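You operate a simulated robot arm through the tools that you are given. There is no shell and no other tool. Be economical: measure what you need, move in short steps, check, and stop when the job is done.

The job below is to be done with a simulated robot arm. You get a single attempt, and the scene is never put back.

JOB
Silence the alarm, go back to mains, then switch UNITS and TAPE on.
Fine: MUTE once; feed knob to MAINS before either switch; the display ends on RUNNING.
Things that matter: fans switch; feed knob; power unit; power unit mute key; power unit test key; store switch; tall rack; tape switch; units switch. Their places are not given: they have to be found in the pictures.

Only the result counts: the job must be done as asked and must still hold three seconds after the hand-in. Knocking over, shifting, dropping, spilling or breaking anything else fails it.

ROBOT AND FRAMES
A 6-joint arm with a two-finger parallel gripper, fixed in place. Base frame: the origin is at the foot of the arm, x ahead of it, y to its left, z up. Readings come in m, degrees, newtons and seconds.
With the tool pointing down near the work surface it reaches from about 0.18 to 0.62 m from the base axis. Its first joint turns from -66.0 to 66.0 degrees. Payload 2.7 kg.
The TCP is the grasp point between the finger pads, 0.023 m short of the fingertips. In the tool frame z runs along the fingers and y along their closing line. The gripper opens to 0.094 m. The fingers are 0.038 m wide and 0.01 m thick; the gripper's body (0.054 by 0.096 m) begins 0.039 m behind the TCP.
Orientation is told as [roll, pitch, yaw] about the base's x, y, z axes, in that order, counted from this pose: with the fingers straight down and closing along the base's y, the tool's x points along the base's -x, its y along +y and its z along -z.

CONTROLS
- The arm moves only by the tool jog_arm. Its arguments are lists of equal length, an entry for each row: "travel": the shift along the tool's x, y, z in units of 20 mm (1.0 is 20 mm), a list of three; "rot": the turn, a rotation vector about the tool's x, y, z in units of 4 degrees (1.0 is 4 degrees), a list of three; "jaw": the opening, from 0 (shut) to 1 (fully open). In form: {"travel": [[tx, ty, tz], ...], "rot": [[rx, ry, rz], ...], "jaw": [jaw, ...]}. A call has 1 to 20 rows; each row shifts and turns the commanded pose from where the row before left it, along the tool's axes as they then stand. A call with a number of a shift or a turn outside -1 to 1 is refused whole. Each row takes 0.2 s and may step no farther than 0.05 m and 8.6 degrees from the row before; otherwise, or with a gripper value out of range, the whole call is refused. A pose out of reach is approached as far as the arm can. The call stops where the force on the tool passes 40 N (or 10 N more than at its start, if that is more) or the arm is blocked; 0.2 s more then pass. Each finger travels about 0.045 m/s and halts on what it meets, pressing with about 22 N; the grip force reading is that of the motor and also rises with nothing between the fingers. The clock runs only during rows and for 0.2 s after the last one: add rows that do not move to give the fingers time. It gives the time, the measured TCP pose, the force on the tool (base axes), the opening and the grip force at its end, in the units of the frame above (readings bear some noise), with the torque about the TCP (base axes, N m) and any sound that the robot's microphone picked up, and new pictures: "pictures" is both (left out), scene, wrist or none.
- Cameras (640 x 400 px; columns grow to the right, rows downward): "scene" is fixed at [0.078, -0.4402, 1.3946]; the picture's right is [0.73, -0.69, 0.00], its down [-0.46, -0.48, -0.75] and it looks along [0.52, 0.54, -0.66] (base axes); focal length 356 px, centre (320, 200). "wrist" rides on the gripper at [0.086, 0.016, -0.075] in the tool frame; the picture's right is [-0.18, 0.98, 0.00], its down [-0.58, -0.11, -0.81] and it looks along [-0.79, -0.15, 0.59] (tool axes); focal length 243 px, centre (320, 200).
- locate(camera, pixels): for up to 12 pixels [column, row] of the newest picture of that camera ("zoom" is the newest enlarged one), the place [x, y, z] in the base frame of the surface seen there, good to about 0.002 m. It takes no simulated time.
- close_up(camera, box): a new picture of the part [left, top, right, bottom] of that camera's present view, enlarged. It takes no simulated time.
- sign_off(): hands the job in; it is judged then, once.

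Keep the steps short. Do not move on a guess: measure, check each grasp and each placing, and mend mistakes. In all there are 80 turns and 200 pictures (those below and enlarged ones count). Leave the gripper open and the arm clear of the work at the hand-in unless told otherwise, and finish with a single line.

The tools are called after "Request:" as a command line: name --argument value ..., lists and objects as JSON in quotes. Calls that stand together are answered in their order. jog_arm: Moves the arm, as the interface text tells. Its arguments: {"type":"object","properties":{"travel":{"type":"array","items":{"type":"array","items":{"type":"number"}}},"rot":{"type":"array","items":{"type":"array","items":{"type":"number"}}},"jaw":{"type":"array","items":{"type":"number"}},"pictures":{"type":"string","enum":["both","scene","wrist","none"]}},"required":["travel","rot","jaw"]} The other tools are called the same way: locate (camera, pixels) gives the place of the surface under pixels of a picture; close_up (camera, box) takes an enlarged picture of a part of a camera's view; sign_off () hands the job in.

At the start:

```text
time: 0.0
tool_pos: [0.4252, 0.0915, 0.9514]
tool_rot: [0.0, 0.0, 0.0]
ft_force: [0.4, -0.8, -0.1]
wrist_torque: [0.01, 0.04, -0.02]
finger_gap: 0.094
finger_force: 0.1
```

scene: 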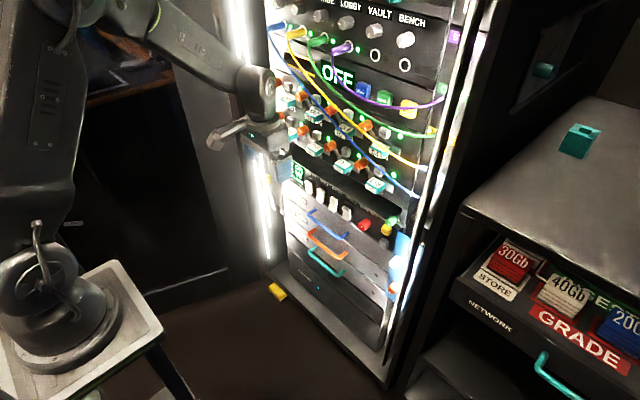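
wrist: 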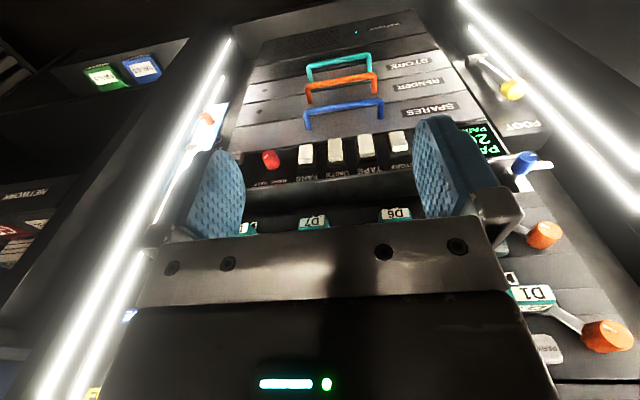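

The rack shows a panel of white switches around scene (335,205). I'll enlarge both views to read the labels before moving.

Request:
close_up --camera "scene" --box '[270, 150, 430, 250]'

Request:
close_up --camera "wrist" --box '[220, 90, 540, 290]'

Request:
close_up --camera "scene" --box '[260, 0, 460, 125]'

```text
4.00 times, centred on (350, 200) of scene
```

zoom: 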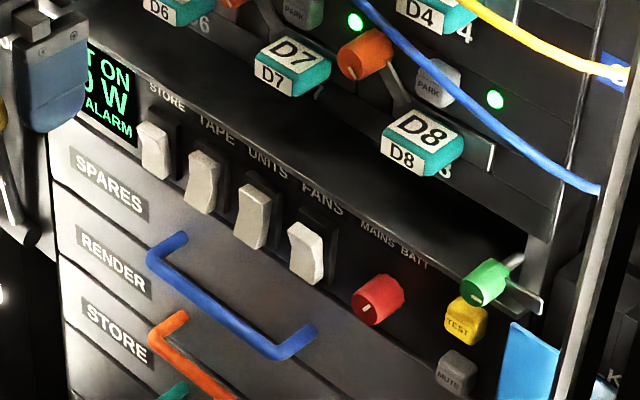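

```text
2.00 times, centred on (380, 190) of wrist
```

zoom: 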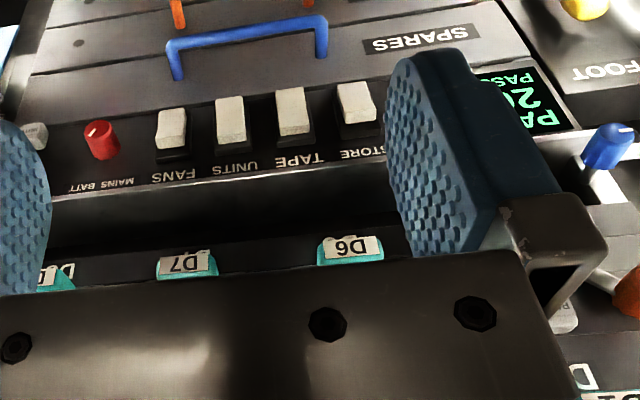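

```text
3.20 times, centred on (360, 62) of scene
```

zoom: 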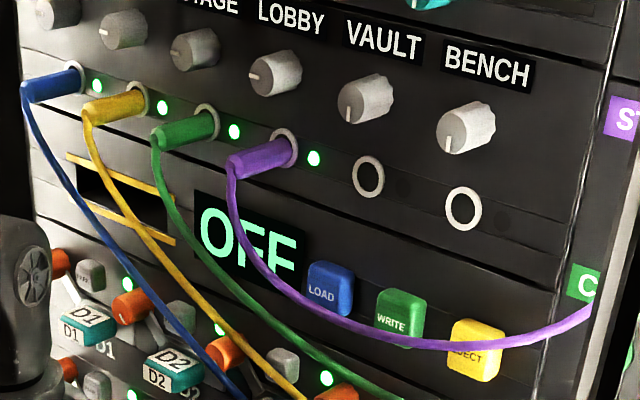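

Row of the power unit found: STORE, TAPE, UNITS, FANS, red feed knob (MAINS/BATT), TEST yellow, MUTE grey. I'll enlarge more.

Request:
close_up --camera "scene" --box '[288, 160, 352, 200]'

Request:
close_up --camera "scene" --box '[300, 180, 364, 220]'

Request:
close_up --camera "scene" --box '[346, 205, 410, 245]'

Request:
locate --camera "scene" --pixels '[[308.25, 187.5], [320.75, 195.5], [333, 204.25], [346.5, 213.75], [362.5, 225.5], [386.5, 231], [383.75, 243], [297, 173.75], [391, 221], [376, 235], [404, 226], [320, 184]]'

```text
10.00 times, centred on (320, 180) of scene
```

zoom: 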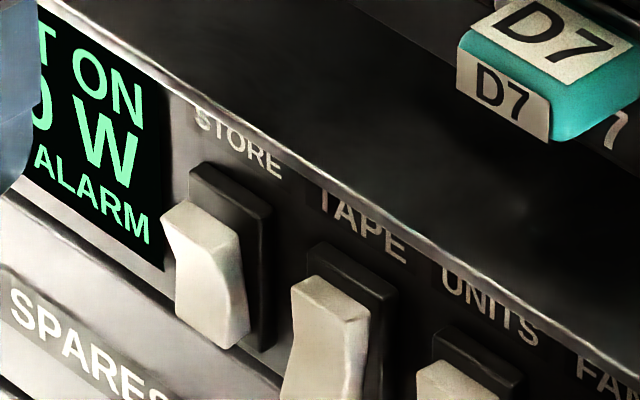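

```text
10.00 times, centred on (332, 200) of scene
```

zoom: 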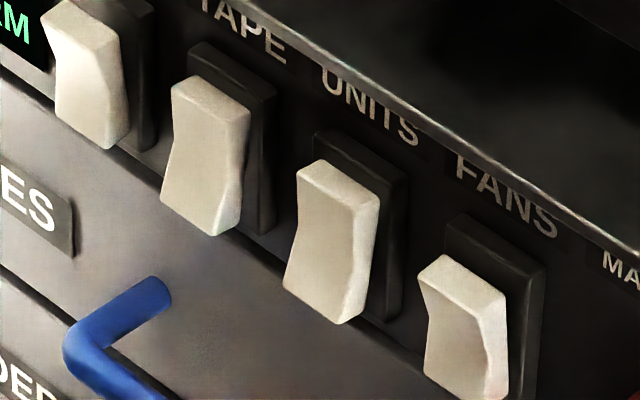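

```text
10.00 times, centred on (378, 225) of scene
```

zoom: 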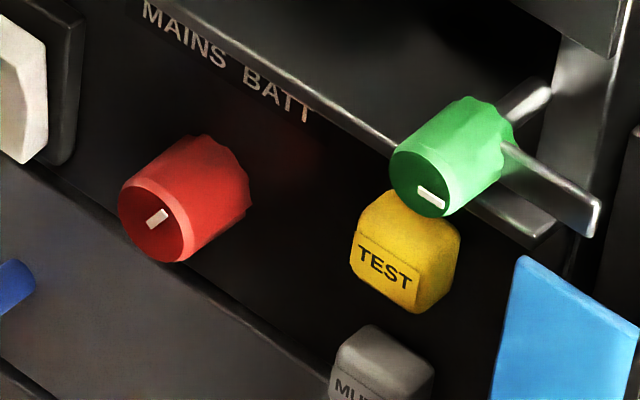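

```text
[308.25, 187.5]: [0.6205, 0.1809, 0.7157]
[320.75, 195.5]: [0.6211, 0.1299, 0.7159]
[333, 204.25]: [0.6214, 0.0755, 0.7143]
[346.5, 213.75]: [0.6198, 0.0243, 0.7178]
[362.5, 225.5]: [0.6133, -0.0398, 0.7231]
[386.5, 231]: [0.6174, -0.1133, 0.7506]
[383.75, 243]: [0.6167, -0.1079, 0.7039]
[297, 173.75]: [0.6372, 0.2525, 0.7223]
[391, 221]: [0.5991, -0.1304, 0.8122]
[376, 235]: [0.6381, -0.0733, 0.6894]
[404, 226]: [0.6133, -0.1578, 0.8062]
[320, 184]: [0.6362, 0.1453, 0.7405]
```

Panel face is at x≈0.638, controls at z≈0.70–0.75. Now measuring the labels, knob, and neighbouring protrusions (D levers, drawer handles), using the current zoom (346..410,205..245).

Request:
locate --camera "zoom" --pixels '[[150, 222], [185, 38], [275, 95], [120, 200], [190, 250], [430, 200], [580, 220], [400, 190], [385, 265], [350, 390], [320, 330], [225, 150]]'

Request:
locate --camera "scene" --pixels '[[371, 189], [377, 184], [340, 168], [360, 162], [342, 238], [309, 212], [348, 233], [415, 196], [370, 205], [345, 190], [382, 174], [398, 245]]'

Request:
close_up --camera "scene" --box '[340, 215, 404, 255]'

```text
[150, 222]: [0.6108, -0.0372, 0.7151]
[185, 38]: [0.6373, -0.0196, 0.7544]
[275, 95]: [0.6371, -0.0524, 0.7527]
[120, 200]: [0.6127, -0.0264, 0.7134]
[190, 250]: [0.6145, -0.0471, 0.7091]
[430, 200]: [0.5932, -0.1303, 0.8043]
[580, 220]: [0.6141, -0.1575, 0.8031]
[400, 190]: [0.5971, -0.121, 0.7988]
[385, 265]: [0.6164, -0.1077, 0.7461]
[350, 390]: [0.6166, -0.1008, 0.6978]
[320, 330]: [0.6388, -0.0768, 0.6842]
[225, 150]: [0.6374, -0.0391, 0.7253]
```

```text
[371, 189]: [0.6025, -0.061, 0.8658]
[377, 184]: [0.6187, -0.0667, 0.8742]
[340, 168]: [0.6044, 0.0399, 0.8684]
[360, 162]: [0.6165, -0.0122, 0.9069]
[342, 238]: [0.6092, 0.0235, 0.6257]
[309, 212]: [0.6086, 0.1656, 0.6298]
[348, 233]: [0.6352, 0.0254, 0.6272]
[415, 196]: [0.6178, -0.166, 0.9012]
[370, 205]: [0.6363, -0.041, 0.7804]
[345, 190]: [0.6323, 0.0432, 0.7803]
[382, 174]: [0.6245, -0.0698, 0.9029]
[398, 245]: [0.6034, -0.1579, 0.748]
```

```text
10.00 times, centred on (372, 235) of scene
```

zoom: 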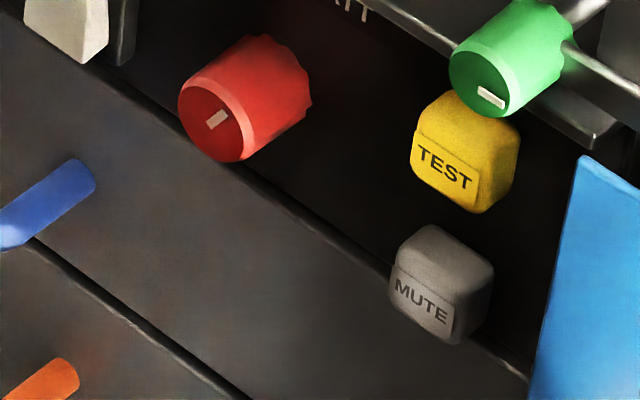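

Next: exact extents of MUTE face, TEST face, knob pointer and knob rim in the current zoom.

Request:
locate --camera "zoom" --pixels '[[400, 265], [398, 300], [446, 330], [450, 290], [425, 285], [420, 140], [468, 198], [210, 126], [226, 113], [184, 100], [215, 155], [240, 145]]'

Request:
close_up --camera "scene" --box '[300, 180, 364, 220]'

```text
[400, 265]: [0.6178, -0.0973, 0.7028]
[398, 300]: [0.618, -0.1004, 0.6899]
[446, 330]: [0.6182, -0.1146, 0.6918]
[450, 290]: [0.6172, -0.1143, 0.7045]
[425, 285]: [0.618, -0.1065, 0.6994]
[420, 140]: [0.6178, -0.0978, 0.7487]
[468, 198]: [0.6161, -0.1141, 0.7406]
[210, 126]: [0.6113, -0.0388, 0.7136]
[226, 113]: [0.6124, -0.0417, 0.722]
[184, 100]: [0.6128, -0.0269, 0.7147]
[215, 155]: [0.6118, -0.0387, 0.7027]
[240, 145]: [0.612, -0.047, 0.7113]
```

```text
10.00 times, centred on (332, 200) of scene
```

zoom: 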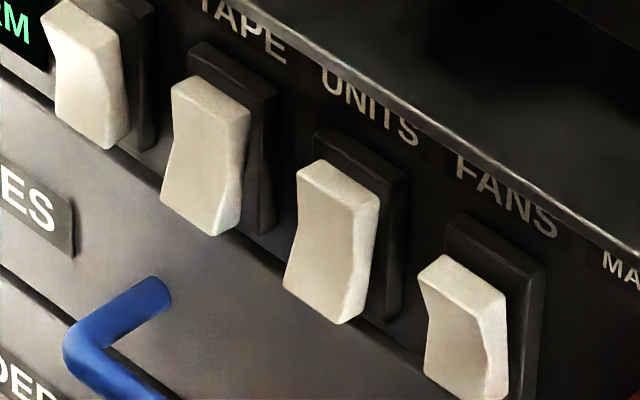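

Request:
locate --camera "zoom" --pixels '[[175, 92], [237, 115], [165, 195], [210, 225], [205, 160], [300, 175], [367, 200], [290, 280], [337, 312], [325, 240], [428, 275], [430, 350]]'

```text
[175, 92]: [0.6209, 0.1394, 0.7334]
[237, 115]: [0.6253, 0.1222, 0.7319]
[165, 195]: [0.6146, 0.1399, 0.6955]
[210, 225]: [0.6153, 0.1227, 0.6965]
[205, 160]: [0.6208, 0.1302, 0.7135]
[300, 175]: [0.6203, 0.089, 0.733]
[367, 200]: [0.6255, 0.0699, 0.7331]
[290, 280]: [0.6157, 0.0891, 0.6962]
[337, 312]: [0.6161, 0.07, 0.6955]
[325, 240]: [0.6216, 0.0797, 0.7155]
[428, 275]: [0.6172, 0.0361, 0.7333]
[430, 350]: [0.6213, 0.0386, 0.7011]
```

Geometry is clear: MUTE face centre (0.618, −0.1065, 0.698), knob axis (y≈−0.0365, z≈0.713, front x≈0.611), rockers' lower lips out at UNITS (y 0.0795) and TAPE (y 0.131), z≈0.695. I turn the tool in place to point at the rack (−90° about tool y) and shut the fingers.

Request:
jog_arm --travel '[[0, 0, 0], [0, 0, 0], [0, 0, 0], [0, 0, 0], [0, 0, 0], [0, 0, 0], [0, 0, 0], [0, 0, 0], [0, 0, 0], [0, 0, 0], [0, 0, 0], [0, 0, 0]]' --rot '[[0, -1, 0], [0, -1, 0], [0, -1, 0], [0, -1, 0], [0, -1, 0], [0, -1, 0], [0, -1, 0], [0, -1, 0], [0, -1, 0], [0, -1, 0], [0, -1, 0], [0, -1, 0]]' --jaw '[0, 0, 0, 0, 0, 0, 0, 0, 0, 0, 0, 0]' --pictures "both"

```text
time: 2.6
tool_pos: [0.4435, 0.0836, 0.9645]
tool_rot: [-3.1, -36.8, 0.0]
ft_force: [-1.0, 0.5, -0.1]
wrist_torque: [-0.02, 0.02, 0.01]
finger_gap: 0.0
finger_force: 21.4
out of reach, approached as far as the arm can: row 7, 8, 9, 10, 12
```

scene: 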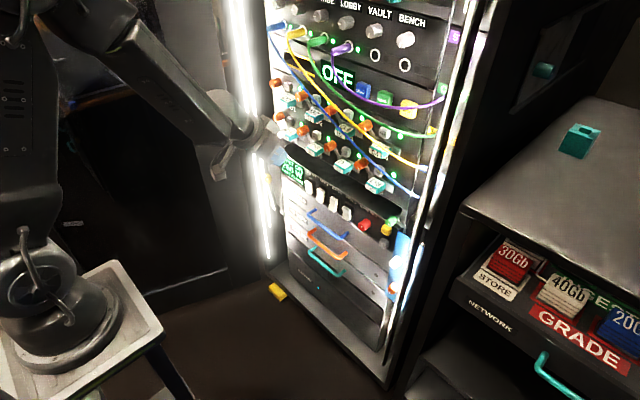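
wrist: 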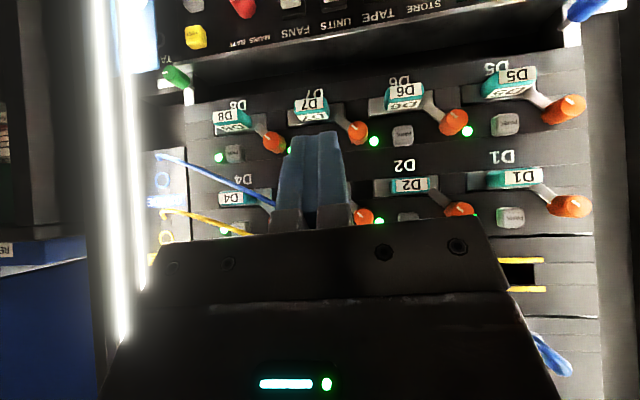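

The arm hit a reach limit part-way (pitch −37° at z 0.96). I lower it about 0.16 m, staying at x≈0.44 (clear of the rack), where turning should be possible.

Request:
jog_arm --travel '[[0.6, 0, 0.8], [0.6, 0, 0.8], [0.6, 0, 0.8], [0.6, 0, 0.8], [0.6, 0, 0.8], [0.6, 0, 0.8], [0.6, 0, 0.8], [0.6, 0, 0.8], [0, 0, 0]]' --rot '[[0, 0, 0], [0, 0, 0], [0, 0, 0], [0, 0, 0], [0, 0, 0], [0, 0, 0], [0, 0, 0], [0, 0, 0], [0, 0, 0]]' --jaw '[0, 0, 0, 0, 0, 0, 0, 0, 0]' --pictures "scene"

```text
time: 4.6
tool_pos: [0.4413, 0.0756, 0.8018]
tool_rot: [-3.5, -36.7, 0.0]
ft_force: [-0.5, -0.6, 0.1]
wrist_torque: [0.0, 0.0, 0.0]
finger_gap: 0.0
finger_force: 22.2
```

scene: 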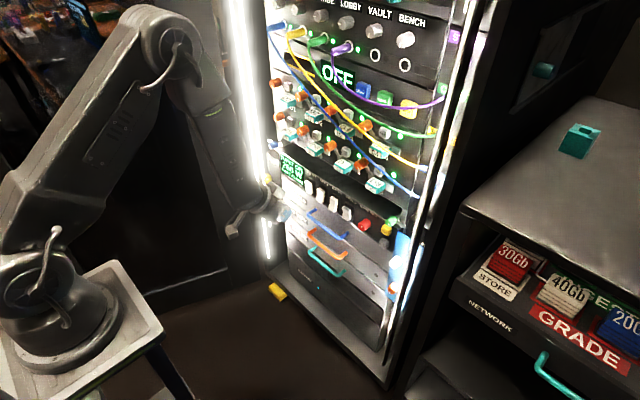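

That worked, and the call starts from the measured pose. I turn on by −40° and look.

Request:
jog_arm --travel '[[0, 0, 0], [0, 0, 0], [0, 0, 0], [0, 0, 0], [0, 0, 0], [0, 0, 0], [0, 0, 0], [0, 0, 0], [0, 0, 0], [0, 0, 0], [0, 0, 0]]' --rot '[[0, -1, 0], [0, -1, 0], [0, -1, 0], [0, -1, 0], [0, -1, 0], [0, -1, 0], [0, -1, 0], [0, -1, 0], [0, -1, 0], [0, -1, 0], [0, 0, 0]]' --jaw '[0, 0, 0, 0, 0, 0, 0, 0, 0, 0, 0]' --pictures "scene"

```text
time: 7.0
tool_pos: [0.5308, 0.1191, 0.8667]
tool_rot: [-17.6, -76.1, 15.2]
ft_force: [0.1, -0.2, 0.5]
wrist_torque: [-0.02, -0.02, 0.03]
finger_gap: 0.0001
finger_force: 21.7
out of reach, approached as far as the arm can: row 1, 2, 3, 4, 5, 6, 7, 8, 9, 10
```

scene: 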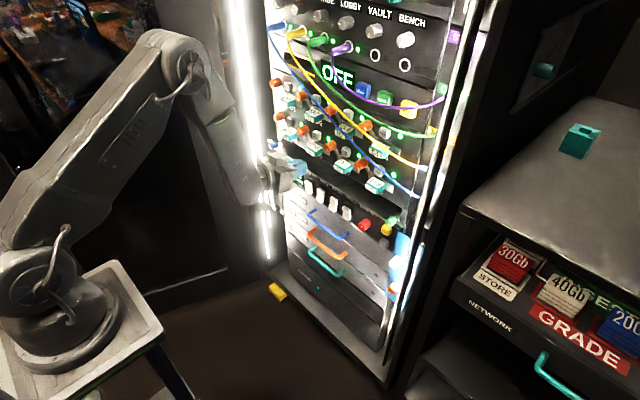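

Now the tool points almost straight at the rack (about 13° downwards), tip at x≈0.553, in free air in front of the controls. I move to the right and down towards MUTE height, keeping x.

Request:
jog_arm --travel '[[0.645, -0.725, 0.18], [0.645, -0.725, 0.18], [0.645, -0.725, 0.18], [0.645, -0.725, 0.18], [0.645, -0.725, 0.18], [0.645, -0.725, 0.18], [0.645, -0.725, 0.18], [0.645, -0.725, 0.18], [0.645, -0.725, 0.18], [0.645, -0.725, 0.18], [0.645, -0.725, 0.18], [0.645, -0.725, 0.18], [0, 0, 0]]' --rot '[[0, 0, 0], [0, 0, 0], [0, 0, 0], [0, 0, 0], [0, 0, 0], [0, 0, 0], [0, 0, 0], [0, 0, 0], [0, 0, 0], [0, 0, 0], [0, 0, 0], [0, 0, 0], [0, 0, 0]]' --jaw '[0, 0, 0, 0, 0, 0, 0, 0, 0, 0, 0, 0, 0]' --pictures "both"

```text
time: 9.8
tool_pos: [0.5941, 0.1244, 0.7459]
tool_rot: [-13.4, -76.4, 10.6]
ft_force: [-1.1, 0.0, -0.7]
wrist_torque: [0.01, -0.01, -0.01]
finger_gap: 0.0001
finger_force: 22.3
out of reach, approached as far as the arm can: row 1, 2, 3, 4, 5, 6, 7, 8, 9, 10, 11, 12
```

scene: 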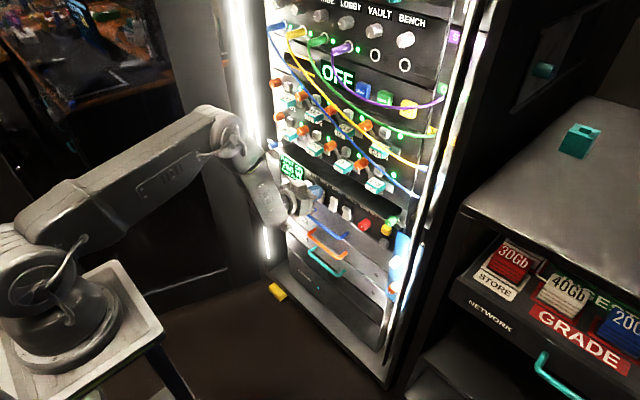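
wrist: 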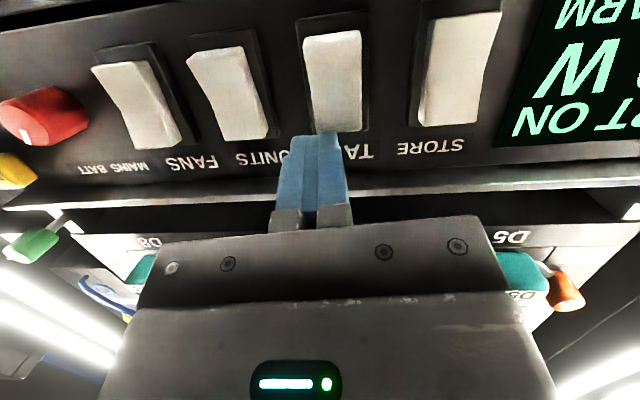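

Careful: the tip is now close above TAPE (tip x≈0.616, z≈0.74) because the solver slid along a joint limit. No force read. I back off and ease the pitch, which should free the arm from the limit.

Request:
jog_arm --travel '[[0, 0, -0.7], [0, 0, -0.7], [0, 0, -0.7], [0, 0, -0.7], [0, 0, -0.7], [0, 0, 0]]' --rot '[[0, 1, 0], [0, 1, 0], [0, 1, 0], [0, 1, 0], [0, 1, 0], [0, 0, 0]]' --jaw '[0, 0, 0, 0, 0, 0]' --pictures "none"

```text
time: 11.2
tool_pos: [0.5329, 0.1295, 0.7725]
tool_rot: [-4.5, -56.7, 2.0]
ft_force: [0.8, 0.5, -0.2]
wrist_torque: [0.01, -0.02, 0.0]
finger_gap: 0.0
finger_force: 22.1
out of reach, approached as far as the arm can: row 1
```

Free again. Now straight to the right by 0.2 m at this stand-off.

Request:
jog_arm --travel '[[0.02, -0.91, 0.04], [0.02, -0.91, 0.04], [0.02, -0.91, 0.04], [0.02, -0.91, 0.04], [0.02, -0.91, 0.04], [0.02, -0.91, 0.04], [0.02, -0.91, 0.04], [0.02, -0.91, 0.04], [0.02, -0.91, 0.04], [0.02, -0.91, 0.04], [0.02, -0.91, 0.04], [0, 0, 0]]' --rot '[[0, 0, 0], [0, 0, 0], [0, 0, 0], [0, 0, 0], [0, 0, 0], [0, 0, 0], [0, 0, 0], [0, 0, 0], [0, 0, 0], [0, 0, 0], [0, 0, 0], [0, 0, 0]]' --jaw '[0, 0, 0, 0, 0, 0, 0, 0, 0, 0, 0, 0]' --pictures "both"

```text
time: 13.8
tool_pos: [0.5355, 0.0995, 0.7769]
tool_rot: [-5.4, -56.6, 2.0]
ft_force: [-0.9, 0.4, -0.1]
wrist_torque: [-0.02, -0.03, -0.04]
finger_gap: 0.0
finger_force: 22.3
out of reach, approached as far as the arm can: row 2, 3, 4, 5, 6, 7, 8, 9, 10, 11
```

scene: 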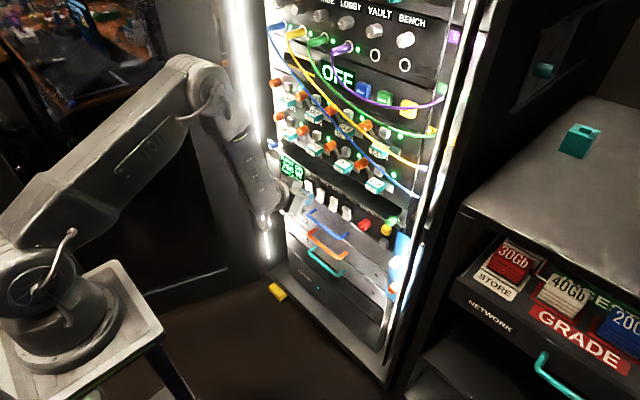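
wrist: 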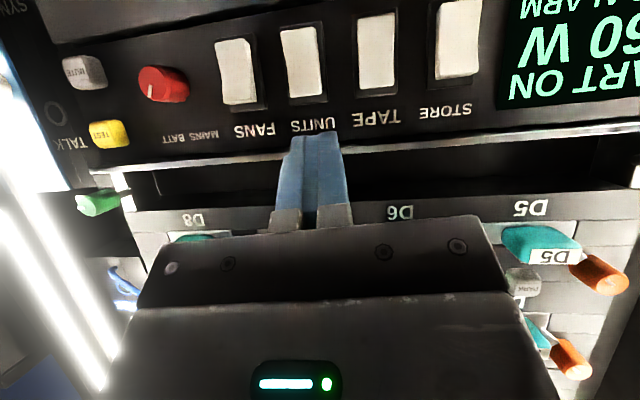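

Still limit-bound at this pitch. I ease the pitch by 16° and take out the roll, before moving right.

Request:
jog_arm --travel '[[0, 0, -0.3], [0, 0, -0.3], [0, 0, -0.3], [0, 0, -0.3], [0, 0, 0]]' --rot '[[-0.19, 1, 0.28], [-0.19, 1, 0.28], [-0.19, 1, 0.28], [-0.19, 1, 0.28], [0, 0, 0]]' --jaw '[0, 0, 0, 0, 0]' --pictures "none"

```text
time: 15.0
tool_pos: [0.5459, 0.0991, 0.8073]
tool_rot: [2.0, -40.5, -3.6]
ft_force: [0.6, 0.2, 0.1]
wrist_torque: [0.0, 0.0, -0.05]
finger_gap: 0.0001
finger_force: 22.1
out of reach, approached as far as the arm can: row 1, 2, 3, 4
```

The drift pattern suggests a wrist singularity: the tool off the arm's plane passes through alignment with the forearm. I'll go back to fingers-down at x≈0.43, then centre to y=0 (tool in the arm's plane) and pitch there.

Request:
jog_arm --travel '[[0.76, 0, -0.6], [0.8, 0, -0.55], [0.8, 0, -0.5], [0.7, 0, -0.4], [0.6, 0, -0.2], [0.4, 0, 0], [0.4, 0, 0], [0.2, 0, 0], [0, 0, 0], [0, 0, 0], [0, 0, 0]]' --rot '[[0, 1, 0], [0, 1, 0], [0, 1, 0], [0, 1, 0], [0, 1, 0], [0, 1, 0], [0, 1, 0], [0, 1, 0], [0, 1, 0], [0, 1, 0], [0, 0, 0]]' --jaw '[0, 0, 0, 0, 0, 0, 0, 0, 0, 0, 0]' --pictures "scene"

```text
time: 17.4
tool_pos: [0.4752, 0.1107, 0.8119]
tool_rot: [6.5, -13.8, -2.9]
ft_force: [0.9, -0.2, 0.0]
wrist_torque: [0.03, 0.01, 0.02]
finger_gap: 0.0
finger_force: 22.4
out of reach, approached as far as the arm can: row 1, 2, 6, 7, 8, 9
```

scene: 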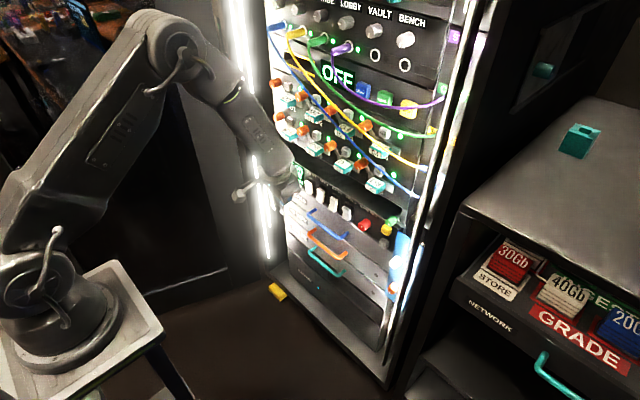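

Request:
jog_arm --travel '[[0.4, 0, -0.2], [0.4, 0, -0.2], [0.4, 0, -0.2], [0.4, 0, -0.2], [0, 0, 0]]' --rot '[[0.4, 0.86, -0.18], [0.4, 0.86, -0.18], [0.4, 0.86, -0.18], [0.4, 0.86, -0.18], [0, 0, 0]]' --jaw '[0, 0, 0, 0, 0]' --pictures "none"

```text
time: 18.6
tool_pos: [0.3877, 0.117, 0.7833]
tool_rot: [4.8, -1.5, 0.4]
ft_force: [-0.7, 0.1, 0.6]
wrist_torque: [-0.02, 0.01, 0.0]
finger_gap: 0.0
finger_force: 22.2
out of reach, approached as far as the arm can: row 1, 2, 3, 4
```

Request:
jog_arm --travel '[[0, -0.85, -0.3], [0, -0.85, -0.3], [0, -0.85, -0.3], [0, -0.85, -0.3], [0, -0.85, 0], [0, -0.85, 0], [0, -0.75, 0], [0, 0, 0]]' --rot '[[0.3, 0.1, 0], [0.3, 0.1, 0], [0.3, 0.1, 0], [0.3, 0.1, 0], [0, 0, 0], [0, 0, 0], [0, 0, 0], [0, 0, 0]]' --jaw '[0, 0, 0, 0, 0, 0, 0, 0]' --pictures "scene"

```text
time: 20.4
tool_pos: [0.333, 0.1024, 0.76]
tool_rot: [2.1, -0.6, -0.2]
ft_force: [-0.5, -0.6, 0.0]
wrist_torque: [-0.01, 0.01, 0.02]
finger_gap: 0.0
finger_force: 21.6
out of reach, approached as far as the arm can: row 1, 2, 3, 4, 5, 6, 7
```

scene: 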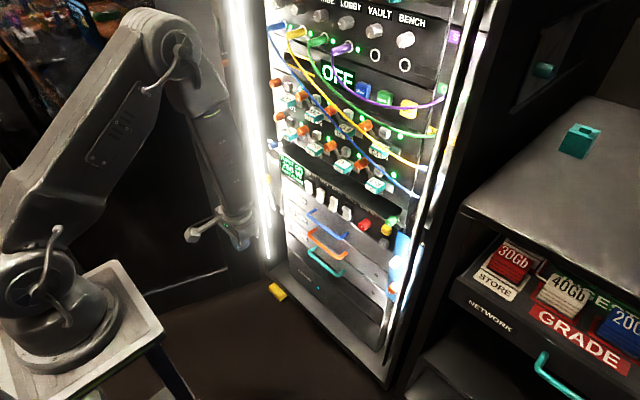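

The tool is down but nearly in line with the forearm here. I raise back to about z 0.95, x 0.43 where the wrist is well bent, away from the singularity.

Request:
jog_arm --travel '[[-0.5, 0, -1], [-0.5, 0, -1], [-0.5, 0, -1], [-0.5, 0, -1], [-0.5, 0, -1], [-0.5, 0, -1], [-0.5, 0, -1], [-0.5, 0, -1], [-0.5, 0, -1], [-0.5, 0, 0], [0, 0, 0]]' --rot '[[0.2, 0.05, 0], [0.2, 0.05, 0], [0.15, 0.05, 0], [0, 0, 0], [0, 0, 0], [0, 0, 0], [0, 0, 0], [0, 0, 0], [0, 0, 0], [0, 0, 0], [0, 0, 0]]' --jaw '[0, 0, 0, 0, 0, 0, 0, 0, 0, 0, 0]' --pictures "none"

```text
time: 22.8
tool_pos: [0.3363, 0.108, 0.8518]
tool_rot: [5.5, -1.4, -0.1]
ft_force: [0.2, -0.4, 0.7]
wrist_torque: [-0.02, 0.01, 0.01]
finger_gap: 0.0
finger_force: 21.8
out of reach, approached as far as the arm can: row 1, 2, 3, 4, 5, 6, 7, 8, 9, 10
```

Still limit-bound. I probe which way the wrist is free: small turns, one each, with flags read.

Request:
jog_arm --travel '[[0, 0, 0], [0, 0, 0], [0, 0, 0], [0, 0, 0], [0, 0, 0], [0, 0, 0], [0, 0, 0], [0, 0, 0]]' --rot '[[-1, 0, 0], [-1, 0, 0], [-1, 0, 0], [-1, 0, 0], [0, 0, 1], [0, 0, 1], [0, 0, 1], [0, 0, 1]]' --jaw '[0, 0, 0, 0, 0, 0, 0, 0]' --pictures "scene"

Request:
close_up --camera "scene" --box '[130, 50, 290, 250]'

```text
time: 24.6
tool_pos: [0.3359, 0.1072, 0.8496]
tool_rot: [18.8, 4.4, -15.2]
ft_force: [-0.1, 1.0, -0.2]
wrist_torque: [-0.02, -0.01, 0.0]
finger_gap: 0.0
finger_force: 21.9
```

scene: 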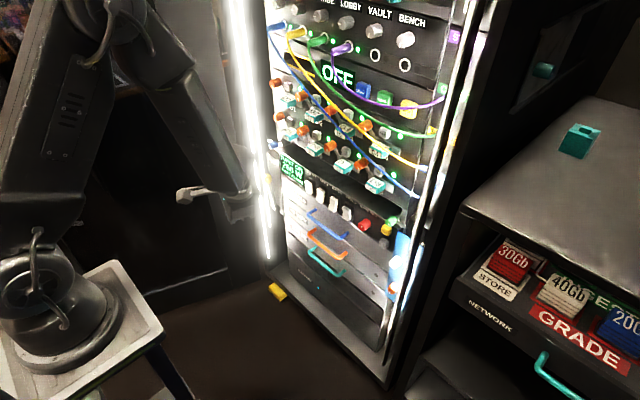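

```text
2.00 times, centred on (210, 150) of scene
```

zoom: 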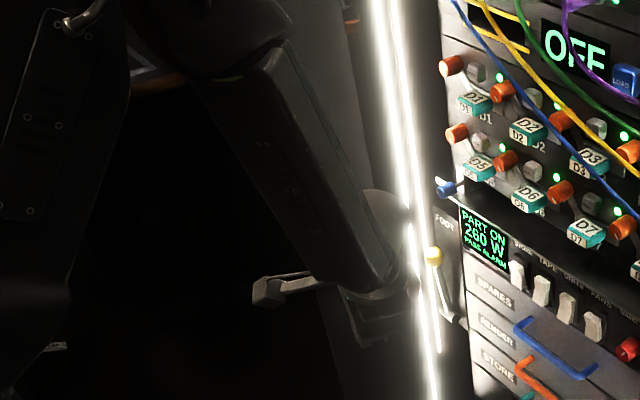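

Those were free (roll 19°, yaw −15°). Display reads PART ON / 260 W / PASS ALARM. Now with this attitude I raise and move out, in tool axes mostly backwards along z.

Request:
jog_arm --travel '[[0, 0, -0.8], [0, 0, -0.8], [0, 0, -0.8], [0, 0, -0.8], [-0.7, 0, 0], [-0.7, 0, 0], [-0.7, 0, 0], [-0.7, 0, 0], [-0.7, 0, 0], [0, 0, 0]]' --rot '[[0, 0, 0], [0, 0, 0], [0, 0, 0], [0, 0, 0], [0, 0, 0], [0, 0, 0], [0, 0, 0], [0, 0, 0], [0, 0, 0], [0, 0, 0]]' --jaw '[0, 0, 0, 0, 0, 0, 0, 0, 0, 0]' --pictures "none"

```text
time: 26.8
tool_pos: [0.4024, 0.0668, 0.9048]
tool_rot: [18.7, 4.5, -15.0]
ft_force: [0.4, -0.7, 0.2]
wrist_torque: [0.01, -0.01, 0.0]
finger_gap: 0.0001
finger_force: 21.8
```

Free. Now move to y=0 and level the tool back to straight down.

Request:
jog_arm --travel '[[-0.215, -0.76, -0.275], [-0.215, -0.76, -0.275], [-0.215, -0.76, -0.275], [-0.215, -0.76, -0.275], [0, 0, 0], [0, 0, 0], [0, 0, 0], [0, 0, 0], [0, 0, 0], [0, 0, 0]]' --rot '[[0, 0, 0], [0, 0, 0], [0, 0, 0], [0, 0, 0], [0.9, -0.22, -0.8], [0.9, -0.22, -0.8], [0.9, -0.22, -0.8], [0.9, -0.22, -0.8], [0.9, -0.22, -0.8], [0, 0, 0]]' --jaw '[0, 0, 0, 0, 0, 0, 0, 0, 0, 0]' --pictures "none"

```text
time: 29.0
tool_pos: [0.3802, -0.0003, 0.8735]
tool_rot: [5.4, -5.0, -0.4]
ft_force: [-0.2, -1.1, -0.2]
wrist_torque: [-0.01, -0.01, 0.04]
finger_gap: 0.0
finger_force: 21.8
out of reach, approached as far as the arm can: row 7, 8, 9
```

It behaves as if the forearm roll is wound near its limit with the tool at roll≈5; at positive roll it's free. Pitching upward while leaning to positive roll should unwind it. Roll +16°, then pitch about base y by 40°.

Request:
jog_arm --travel '[[0, 0, 0], [0, 0, 0], [0, 0, 0], [0, 0, 0], [0, 0, 0], [0, 0, 0], [0, 0, 0], [0, 0, 0], [0, 0, 0], [0, 0, 0], [0, 0, 0], [0, 0, 0], [0, 0, 0], [0, 0, 0], [0, 0, 0]]' --rot '[[-1, 0, 0], [-1, 0, 0], [-1, 0, 0], [-1, 0, 0], [0, -0.94, -0.34], [0, -0.94, -0.34], [0, -0.94, -0.34], [0, -0.94, -0.34], [0, -0.94, -0.34], [0, -0.94, -0.34], [0, -0.94, -0.34], [0, -0.94, -0.34], [0, -0.94, -0.34], [0, -0.94, -0.34], [0, 0, 0]]' --jaw '[0, 0, 0, 0, 0, 0, 0, 0, 0, 0, 0, 0, 0, 0, 0]' --pictures "none"

```text
time: 32.2
tool_pos: [0.3791, 0.0005, 0.8714]
tool_rot: [19.3, -44.0, 0.0]
ft_force: [0.5, 0.6, -0.3]
wrist_torque: [0.0, 0.0, 0.01]
finger_gap: 0.0
finger_force: 21.6
```

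No flags, position held. Continue pitching 32° more.

Request:
jog_arm --travel '[[0, 0, 0], [0, 0, 0], [0, 0, 0], [0, 0, 0], [0, 0, 0], [0, 0, 0], [0, 0, 0], [0, 0, 0], [0, 0, 0]]' --rot '[[0, -0.94, -0.34], [0, -0.94, -0.34], [0, -0.94, -0.34], [0, -0.94, -0.34], [0, -0.94, -0.34], [0, -0.94, -0.34], [0, -0.94, -0.34], [0, -0.94, -0.34], [0, 0, 0]]' --jaw '[0, 0, 0, 0, 0, 0, 0, 0, 0]' --pictures "scene"

```text
time: 34.2
tool_pos: [0.3788, 0.0002, 0.8735]
tool_rot: [18.4, -76.0, 1.0]
ft_force: [0.1, -0.3, 0.5]
wrist_torque: [0.01, -0.02, -0.04]
finger_gap: 0.0002
finger_force: 22.1
```

scene: 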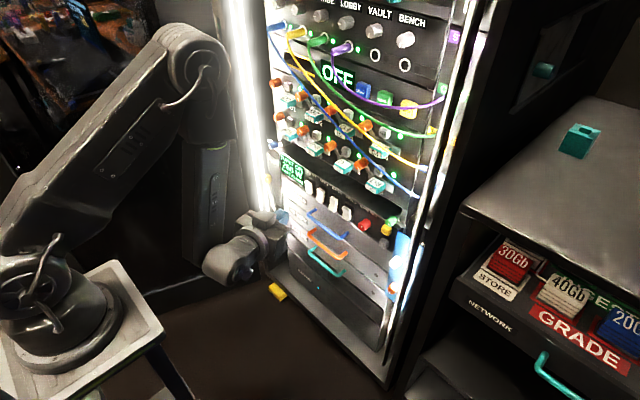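

The arm is now in the good configuration. Take out the yaw (−18° about base z) and finish the pitch.

Request:
jog_arm --travel '[[0, 0, 0], [0, 0, 0], [0, 0, 0], [0, 0, 0], [0, 0, 0], [0, 0, 0], [0, 0, 0], [0, 0, 0], [0, 0, 0]]' --rot '[[0.89, -0.07, 0.21], [0.89, -0.07, 0.21], [0.89, -0.07, 0.21], [0.89, -0.07, 0.21], [0.89, -0.07, 0.21], [0, -1, 0], [0, -1, 0], [0, -1, 0], [0, 0, 0]]' --jaw '[0, 0, 0, 0, 0, 0, 0, 0, 0]' --pictures "none"

```text
time: 36.2
tool_pos: [0.3794, 0.0009, 0.8716]
tool_rot: [73.9, -85.4, -73.1]
ft_force: [-0.7, -0.5, 0.2]
wrist_torque: [-0.02, 0.0, 0.0]
finger_gap: 0.0002
finger_force: 22.2
```

Tool now points straight along +x (4° of roll left, removed in the first rows). Move down and right to MUTE's line at the present stand-off.

Request:
jog_arm --travel '[[0, 0, 0], [0, 0, 0], [0.966, -0.6, 0], [0.966, -0.6, 0], [0.966, -0.6, 0], [0.966, -0.6, 0], [0.966, -0.6, 0], [0.966, -0.6, 0], [0.966, -0.6, 0], [0.966, -0.6, 0], [0.966, -0.6, 0], [0, 0, 0]]' --rot '[[0, 0, -0.55], [0, 0, -0.55], [0, 0, 0], [0, 0, 0], [0, 0, 0], [0, 0, 0], [0, 0, 0], [0, 0, 0], [0, 0, 0], [0, 0, 0], [0, 0, 0], [0, 0, 0]]' --jaw '[0, 0, 0, 0, 0, 0, 0, 0, 0, 0, 0, 0]' --pictures "both"

```text
time: 38.8
tool_pos: [0.3767, -0.1078, 0.6987]
tool_rot: [-2.3, -88.5, 3.1]
ft_force: [0.0, 0.9, -0.6]
wrist_torque: [0.0, -0.04, -0.02]
finger_gap: 0.0001
finger_force: 22.6
```

scene: 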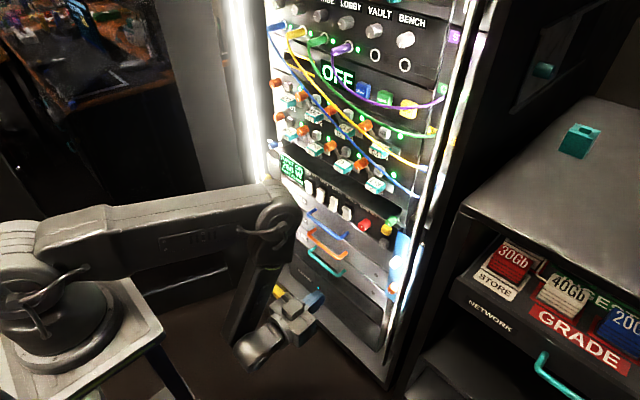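
wrist: 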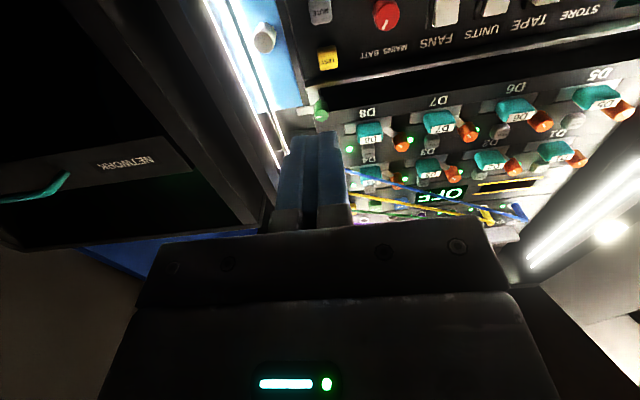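

Aligned on MUTE's line (y −0.108, z 0.699). Advance 0.16 m and check the elbow clearance and aim.

Request:
jog_arm --travel '[[0, 0, 1], [0, 0, 1], [0, 0, 1], [0, 0, 1], [0, 0, 1], [0, 0, 1], [0, 0, 1], [0, 0, 1], [0, 0, 0]]' --rot '[[0, 0, 0], [0, 0, 0], [0, 0, 0], [0, 0, 0], [0, 0, 0], [0, 0, 0], [0, 0, 0], [0, 0, 0], [0, 0, 0]]' --jaw '[0, 0, 0, 0, 0, 0, 0, 0, 0]' --pictures "both"

```text
time: 40.8
tool_pos: [0.5375, -0.1073, 0.696]
tool_rot: [-1.0, -88.7, 1.7]
ft_force: [-0.3, 0.2, 0.3]
wrist_torque: [-0.02, 0.01, 0.04]
finger_gap: 0.0
finger_force: 22.0
```

scene: 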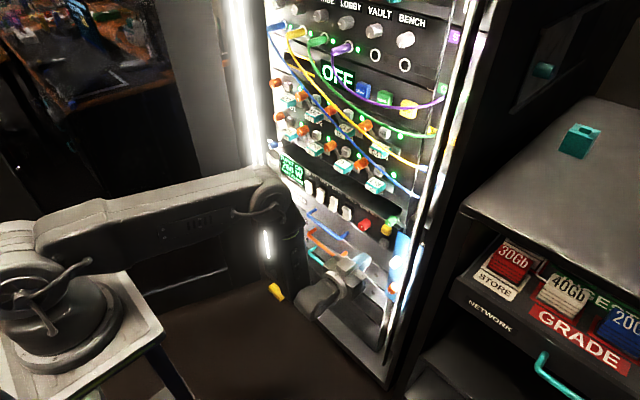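
wrist: 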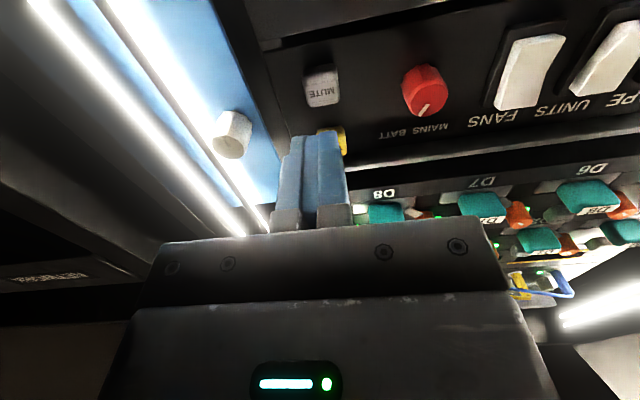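

Aim looks right. I check MUTE, TEST, knob, pale knob and the blue panel from the wrist view.

Request:
locate --camera "wrist" --pixels '[[322, 90], [307, 88], [338, 88], [325, 75], [345, 140], [232, 120], [250, 190], [425, 100], [424, 108], [405, 90], [443, 85], [300, 140]]'

Request:
close_up --camera "wrist" --box '[200, 40, 520, 240]'

```text
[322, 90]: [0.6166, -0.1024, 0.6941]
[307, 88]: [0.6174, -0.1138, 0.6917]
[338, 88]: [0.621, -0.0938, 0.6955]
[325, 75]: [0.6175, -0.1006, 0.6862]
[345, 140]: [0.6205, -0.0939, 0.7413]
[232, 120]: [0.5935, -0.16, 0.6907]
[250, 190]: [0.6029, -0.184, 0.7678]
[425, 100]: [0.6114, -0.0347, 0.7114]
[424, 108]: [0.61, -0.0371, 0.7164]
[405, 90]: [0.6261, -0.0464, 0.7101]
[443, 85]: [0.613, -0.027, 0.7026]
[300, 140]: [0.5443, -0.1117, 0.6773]
```

```text
2.00 times, centred on (360, 140) of wrist
```

zoom: 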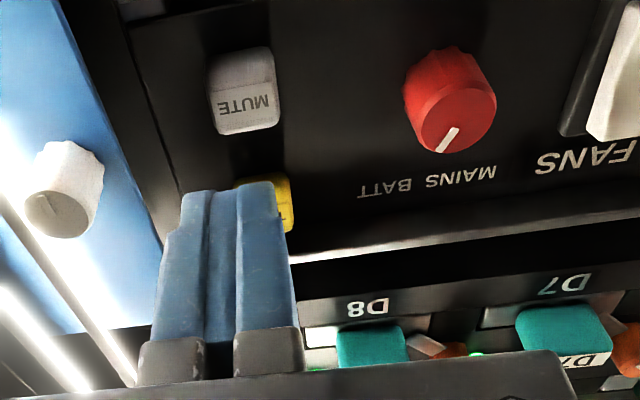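

Clear: fingers pass between the pale knob (y −0.16) and TEST (z>0.73). Approach to just short of MUTE.

Request:
jog_arm --travel '[[0, 0, 0.8], [0, 0, 0.8], [0, 0, 0.8], [0, 0, 0]]' --rot '[[0, 0, 0], [0, 0, 0], [0, 0, 0], [0, 0, 0]]' --jaw '[0, 0, 0, 0]' --pictures "wrist"

```text
time: 41.8
tool_pos: [0.5859, -0.1052, 0.6936]
tool_rot: [-0.5, -88.6, 1.2]
ft_force: [-0.5, 0.4, -0.3]
wrist_torque: [0.03, 0.02, -0.03]
finger_gap: 0.0
finger_force: 21.5
```

wrist: 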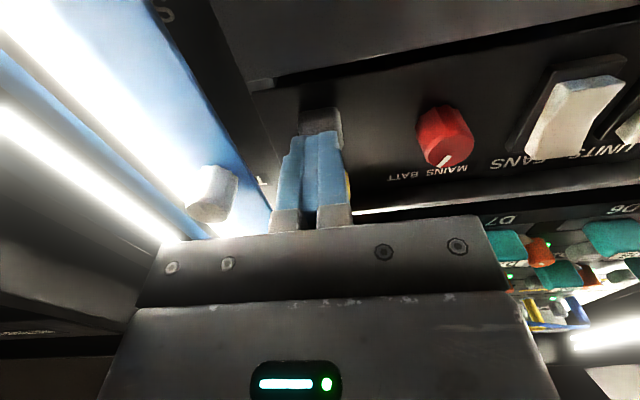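

Aim is on MUTE. Push in 1.6 mm steps, six rows (tip to ≈0.619).

Request:
jog_arm --travel '[[0, 0, 0.1], [0, 0, 0.1], [0, 0, 0.1], [0, 0, 0.1], [0, 0, 0.1]]' --rot '[[0, 0, 0], [0, 0, 0], [0, 0, 0], [0, 0, 0], [0, 0, 0]]' --jaw '[0, 0, 0, 0, 0]' --pictures "none"

```text
time: 43.0
tool_pos: [0.5952, -0.1052, 0.6923]
tool_rot: [-1.1, -88.7, 1.8]
ft_force: [0.1, -1.2, -0.2]
wrist_torque: [-0.01, -0.02, -0.01]
finger_gap: 0.0
finger_force: 21.7
```

Not yet touching (tip ≈0.618). Continue in 1 mm steps.

Request:
jog_arm --travel '[[0, 0, 0.06], [0, 0, 0.06], [0, 0, 0.06], [0, 0, 0.06]]' --rot '[[0, 0, 0], [0, 0, 0], [0, 0, 0], [0, 0, 0]]' --jaw '[0, 0, 0, 0]' --pictures "none"

```text
time: 44.0
tool_pos: [0.599, -0.1055, 0.6928]
tool_rot: [-0.4, -88.6, 1.1]
ft_force: [-6.1, -0.4, 0.4]
wrist_torque: [0.01, -0.12, -0.02]
finger_gap: 0.0
finger_force: 22.3
heard: click
```

Click heard with 6 N: MUTE pressed once. Retreat 5 cm and read the display.

Request:
jog_arm --travel '[[0, 0, -0.5], [0, 0, -1], [0, 0, -1], [0, 0, 0]]' --rot '[[0, 0, 0], [0, 0, 0], [0, 0, 0], [0, 0, 0]]' --jaw '[0, 0, 0, 0]' --pictures "scene"

Request:
close_up --camera "scene" --box '[270, 150, 398, 230]'

```text
time: 45.0
tool_pos: [0.5504, -0.1066, 0.6936]
tool_rot: [-2.0, -88.8, 2.7]
ft_force: [-0.3, -0.5, 0.0]
wrist_torque: [0.0, 0.0, -0.02]
finger_gap: 0.0
finger_force: 22.5
```

scene: 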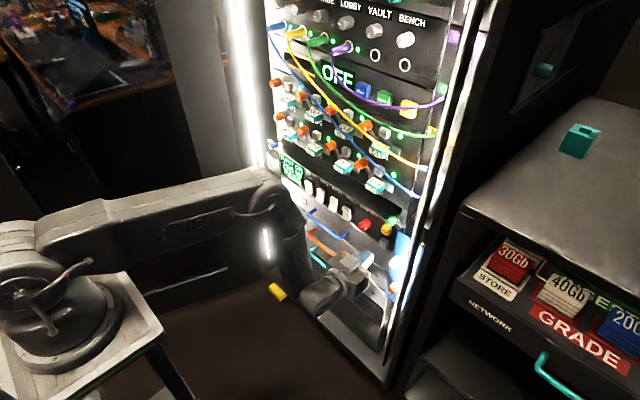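

```text
5.00 times, centred on (334, 190) of scene
```

zoom: 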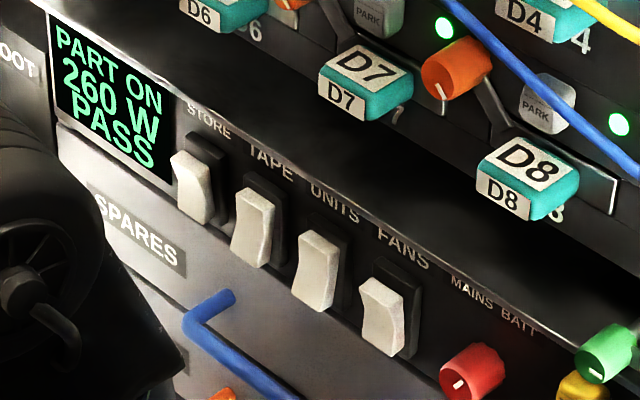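

ALARM is gone; display PART ON / 260 W / PASS. Next the feed knob: move to its axis (y −0.0365, z 0.713), open the fingers to ~45 mm and pre-roll +28°, so the turn runs symmetrically.

Request:
jog_arm --travel '[[-0.25, 0.875, 0], [-0.25, 0.875, 0], [-0.25, 0.875, 0], [-0.22, 0.875, 0], [0, 0, 0], [0, 0, 0], [0, 0, 0], [0, 0, 0], [0, 0, 0], [0, 0, 0], [0, 0, 0], [0, 0, 0]]' --rot '[[0, 0, 0], [0, 0, 0], [0, 0, 0], [0, 0, 0], [0, 0, 1], [0, 0, 1], [0, 0, 1], [0, 0, 1], [0, 0, 1], [0, 0, 1], [0, 0, 1], [0, 0, 0]]' --jaw '[0.48, 0.48, 0.48, 0.48, 0.48, 0.48, 0.48, 0.48, 0.48, 0.48, 0.48, 0.48]' --pictures "both"

```text
time: 47.6
tool_pos: [0.5495, -0.0364, 0.7141]
tool_rot: [87.1, -61.8, -86.8]
ft_force: [0.7, -0.6, 0.1]
wrist_torque: [-0.01, 0.01, 0.01]
finger_gap: 0.0452
finger_force: 0.1
```

scene: 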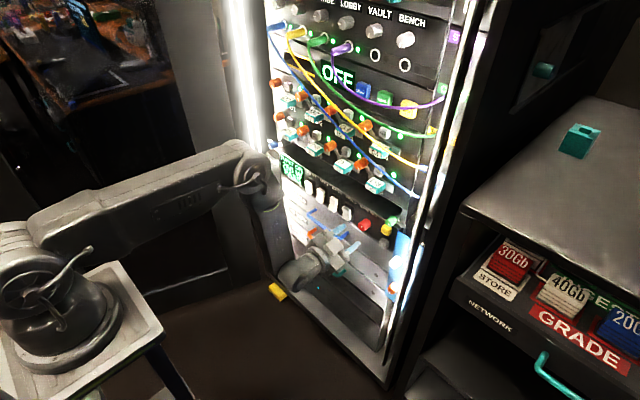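
wrist: 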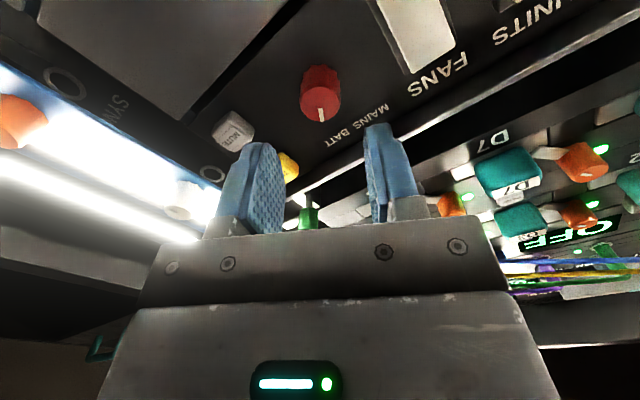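

Knob sits midway between the fingers, its pointer exactly along the tool's up axis (28° towards BATT). Advance 55 mm over the knob.

Request:
jog_arm --travel '[[0, 0, 0.8], [0, 0, 0.8], [0, 0, 0.6], [0, 0, 0.55], [0, 0, 0]]' --rot '[[0, 0, 0], [0, 0, 0], [0, 0, 0], [0, 0, 0], [0, 0, 0]]' --jaw '[0.48, 0.48, 0.48, 0.48, 0.48]' --pictures "wrist"

```text
time: 48.8
tool_pos: [0.6049, -0.0344, 0.713]
tool_rot: [87.1, -62.0, -86.8]
ft_force: [-0.2, 0.2, 0.0]
wrist_torque: [-0.03, 0.0, 0.0]
finger_gap: 0.0451
finger_force: 0.1
```

wrist: 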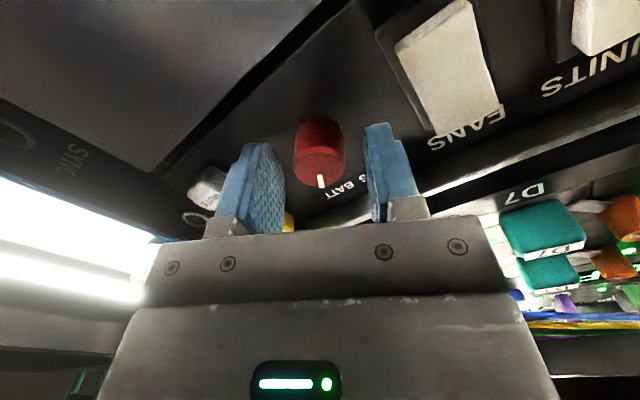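

Centred to within 2 mm; nudge −2 mm along tool y and close on the knob.

Request:
jog_arm --travel '[[0, -0.1, 0], [0, 0, 0], [0, 0, 0], [0, 0, 0], [0, 0, 0]]' --rot '[[0, 0, 0], [0, 0, 0], [0, 0, 0], [0, 0, 0], [0, 0, 0]]' --jaw '[0.48, 0, 0, 0, 0]' --pictures "wrist"

```text
time: 50.0
tool_pos: [0.6055, -0.0349, 0.7119]
tool_rot: [87.4, -62.0, -86.8]
ft_force: [-4.7, 13.2, 6.3]
wrist_torque: [0.03, -0.16, -0.2]
finger_gap: 0.0255
finger_force: 45.2
```

wrist: 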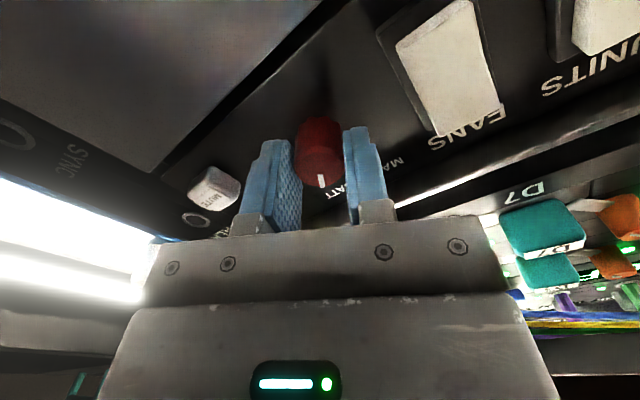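

Knob gripped (25.5 mm), side force 14 N along +tool y, so I give back 1 mm, then start the turn (−12°).

Request:
jog_arm --travel '[[0, 0.06, 0], [0, 0, 0], [0, 0, 0], [0, 0, 0], [0, 0, 0]]' --rot '[[0, 0, 0], [0, 0, -1], [0, 0, -1], [0, 0, -1], [0, 0, 0]]' --jaw '[0, 0, 0, 0, 0]' --pictures "none"

```text
time: 51.2
tool_pos: [0.6038, -0.0361, 0.7127]
tool_rot: [85.1, -74.1, -84.5]
ft_force: [8.1, 8.0, 1.2]
wrist_torque: [0.0, 0.67, -0.25]
finger_gap: 0.0256
finger_force: 44.6
```

Turning well, low forces. Continue −24°.

Request:
jog_arm --travel '[[0, 0, 0], [0, 0, 0], [0, 0, 0], [0, 0, 0], [0, 0, 0], [0, 0, 0], [0, 0, 0]]' --rot '[[0, 0, -1], [0, 0, -1], [0, 0, -1], [0, 0, -1], [0, 0, -1], [0, 0, -1], [0, 0, 0]]' --jaw '[0, 0, 0, 0, 0, 0, 0]' --pictures "wrist"

```text
time: 52.8
tool_pos: [0.6051, -0.0346, 0.7134]
tool_rot: [-81.0, -81.9, 81.8]
ft_force: [-4.2, 13.7, 5.9]
wrist_torque: [0.02, 0.15, -0.49]
finger_gap: 0.0258
finger_force: 44.9
```

wrist: 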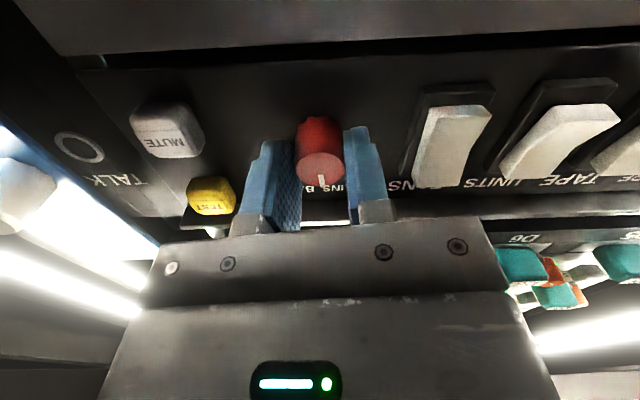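

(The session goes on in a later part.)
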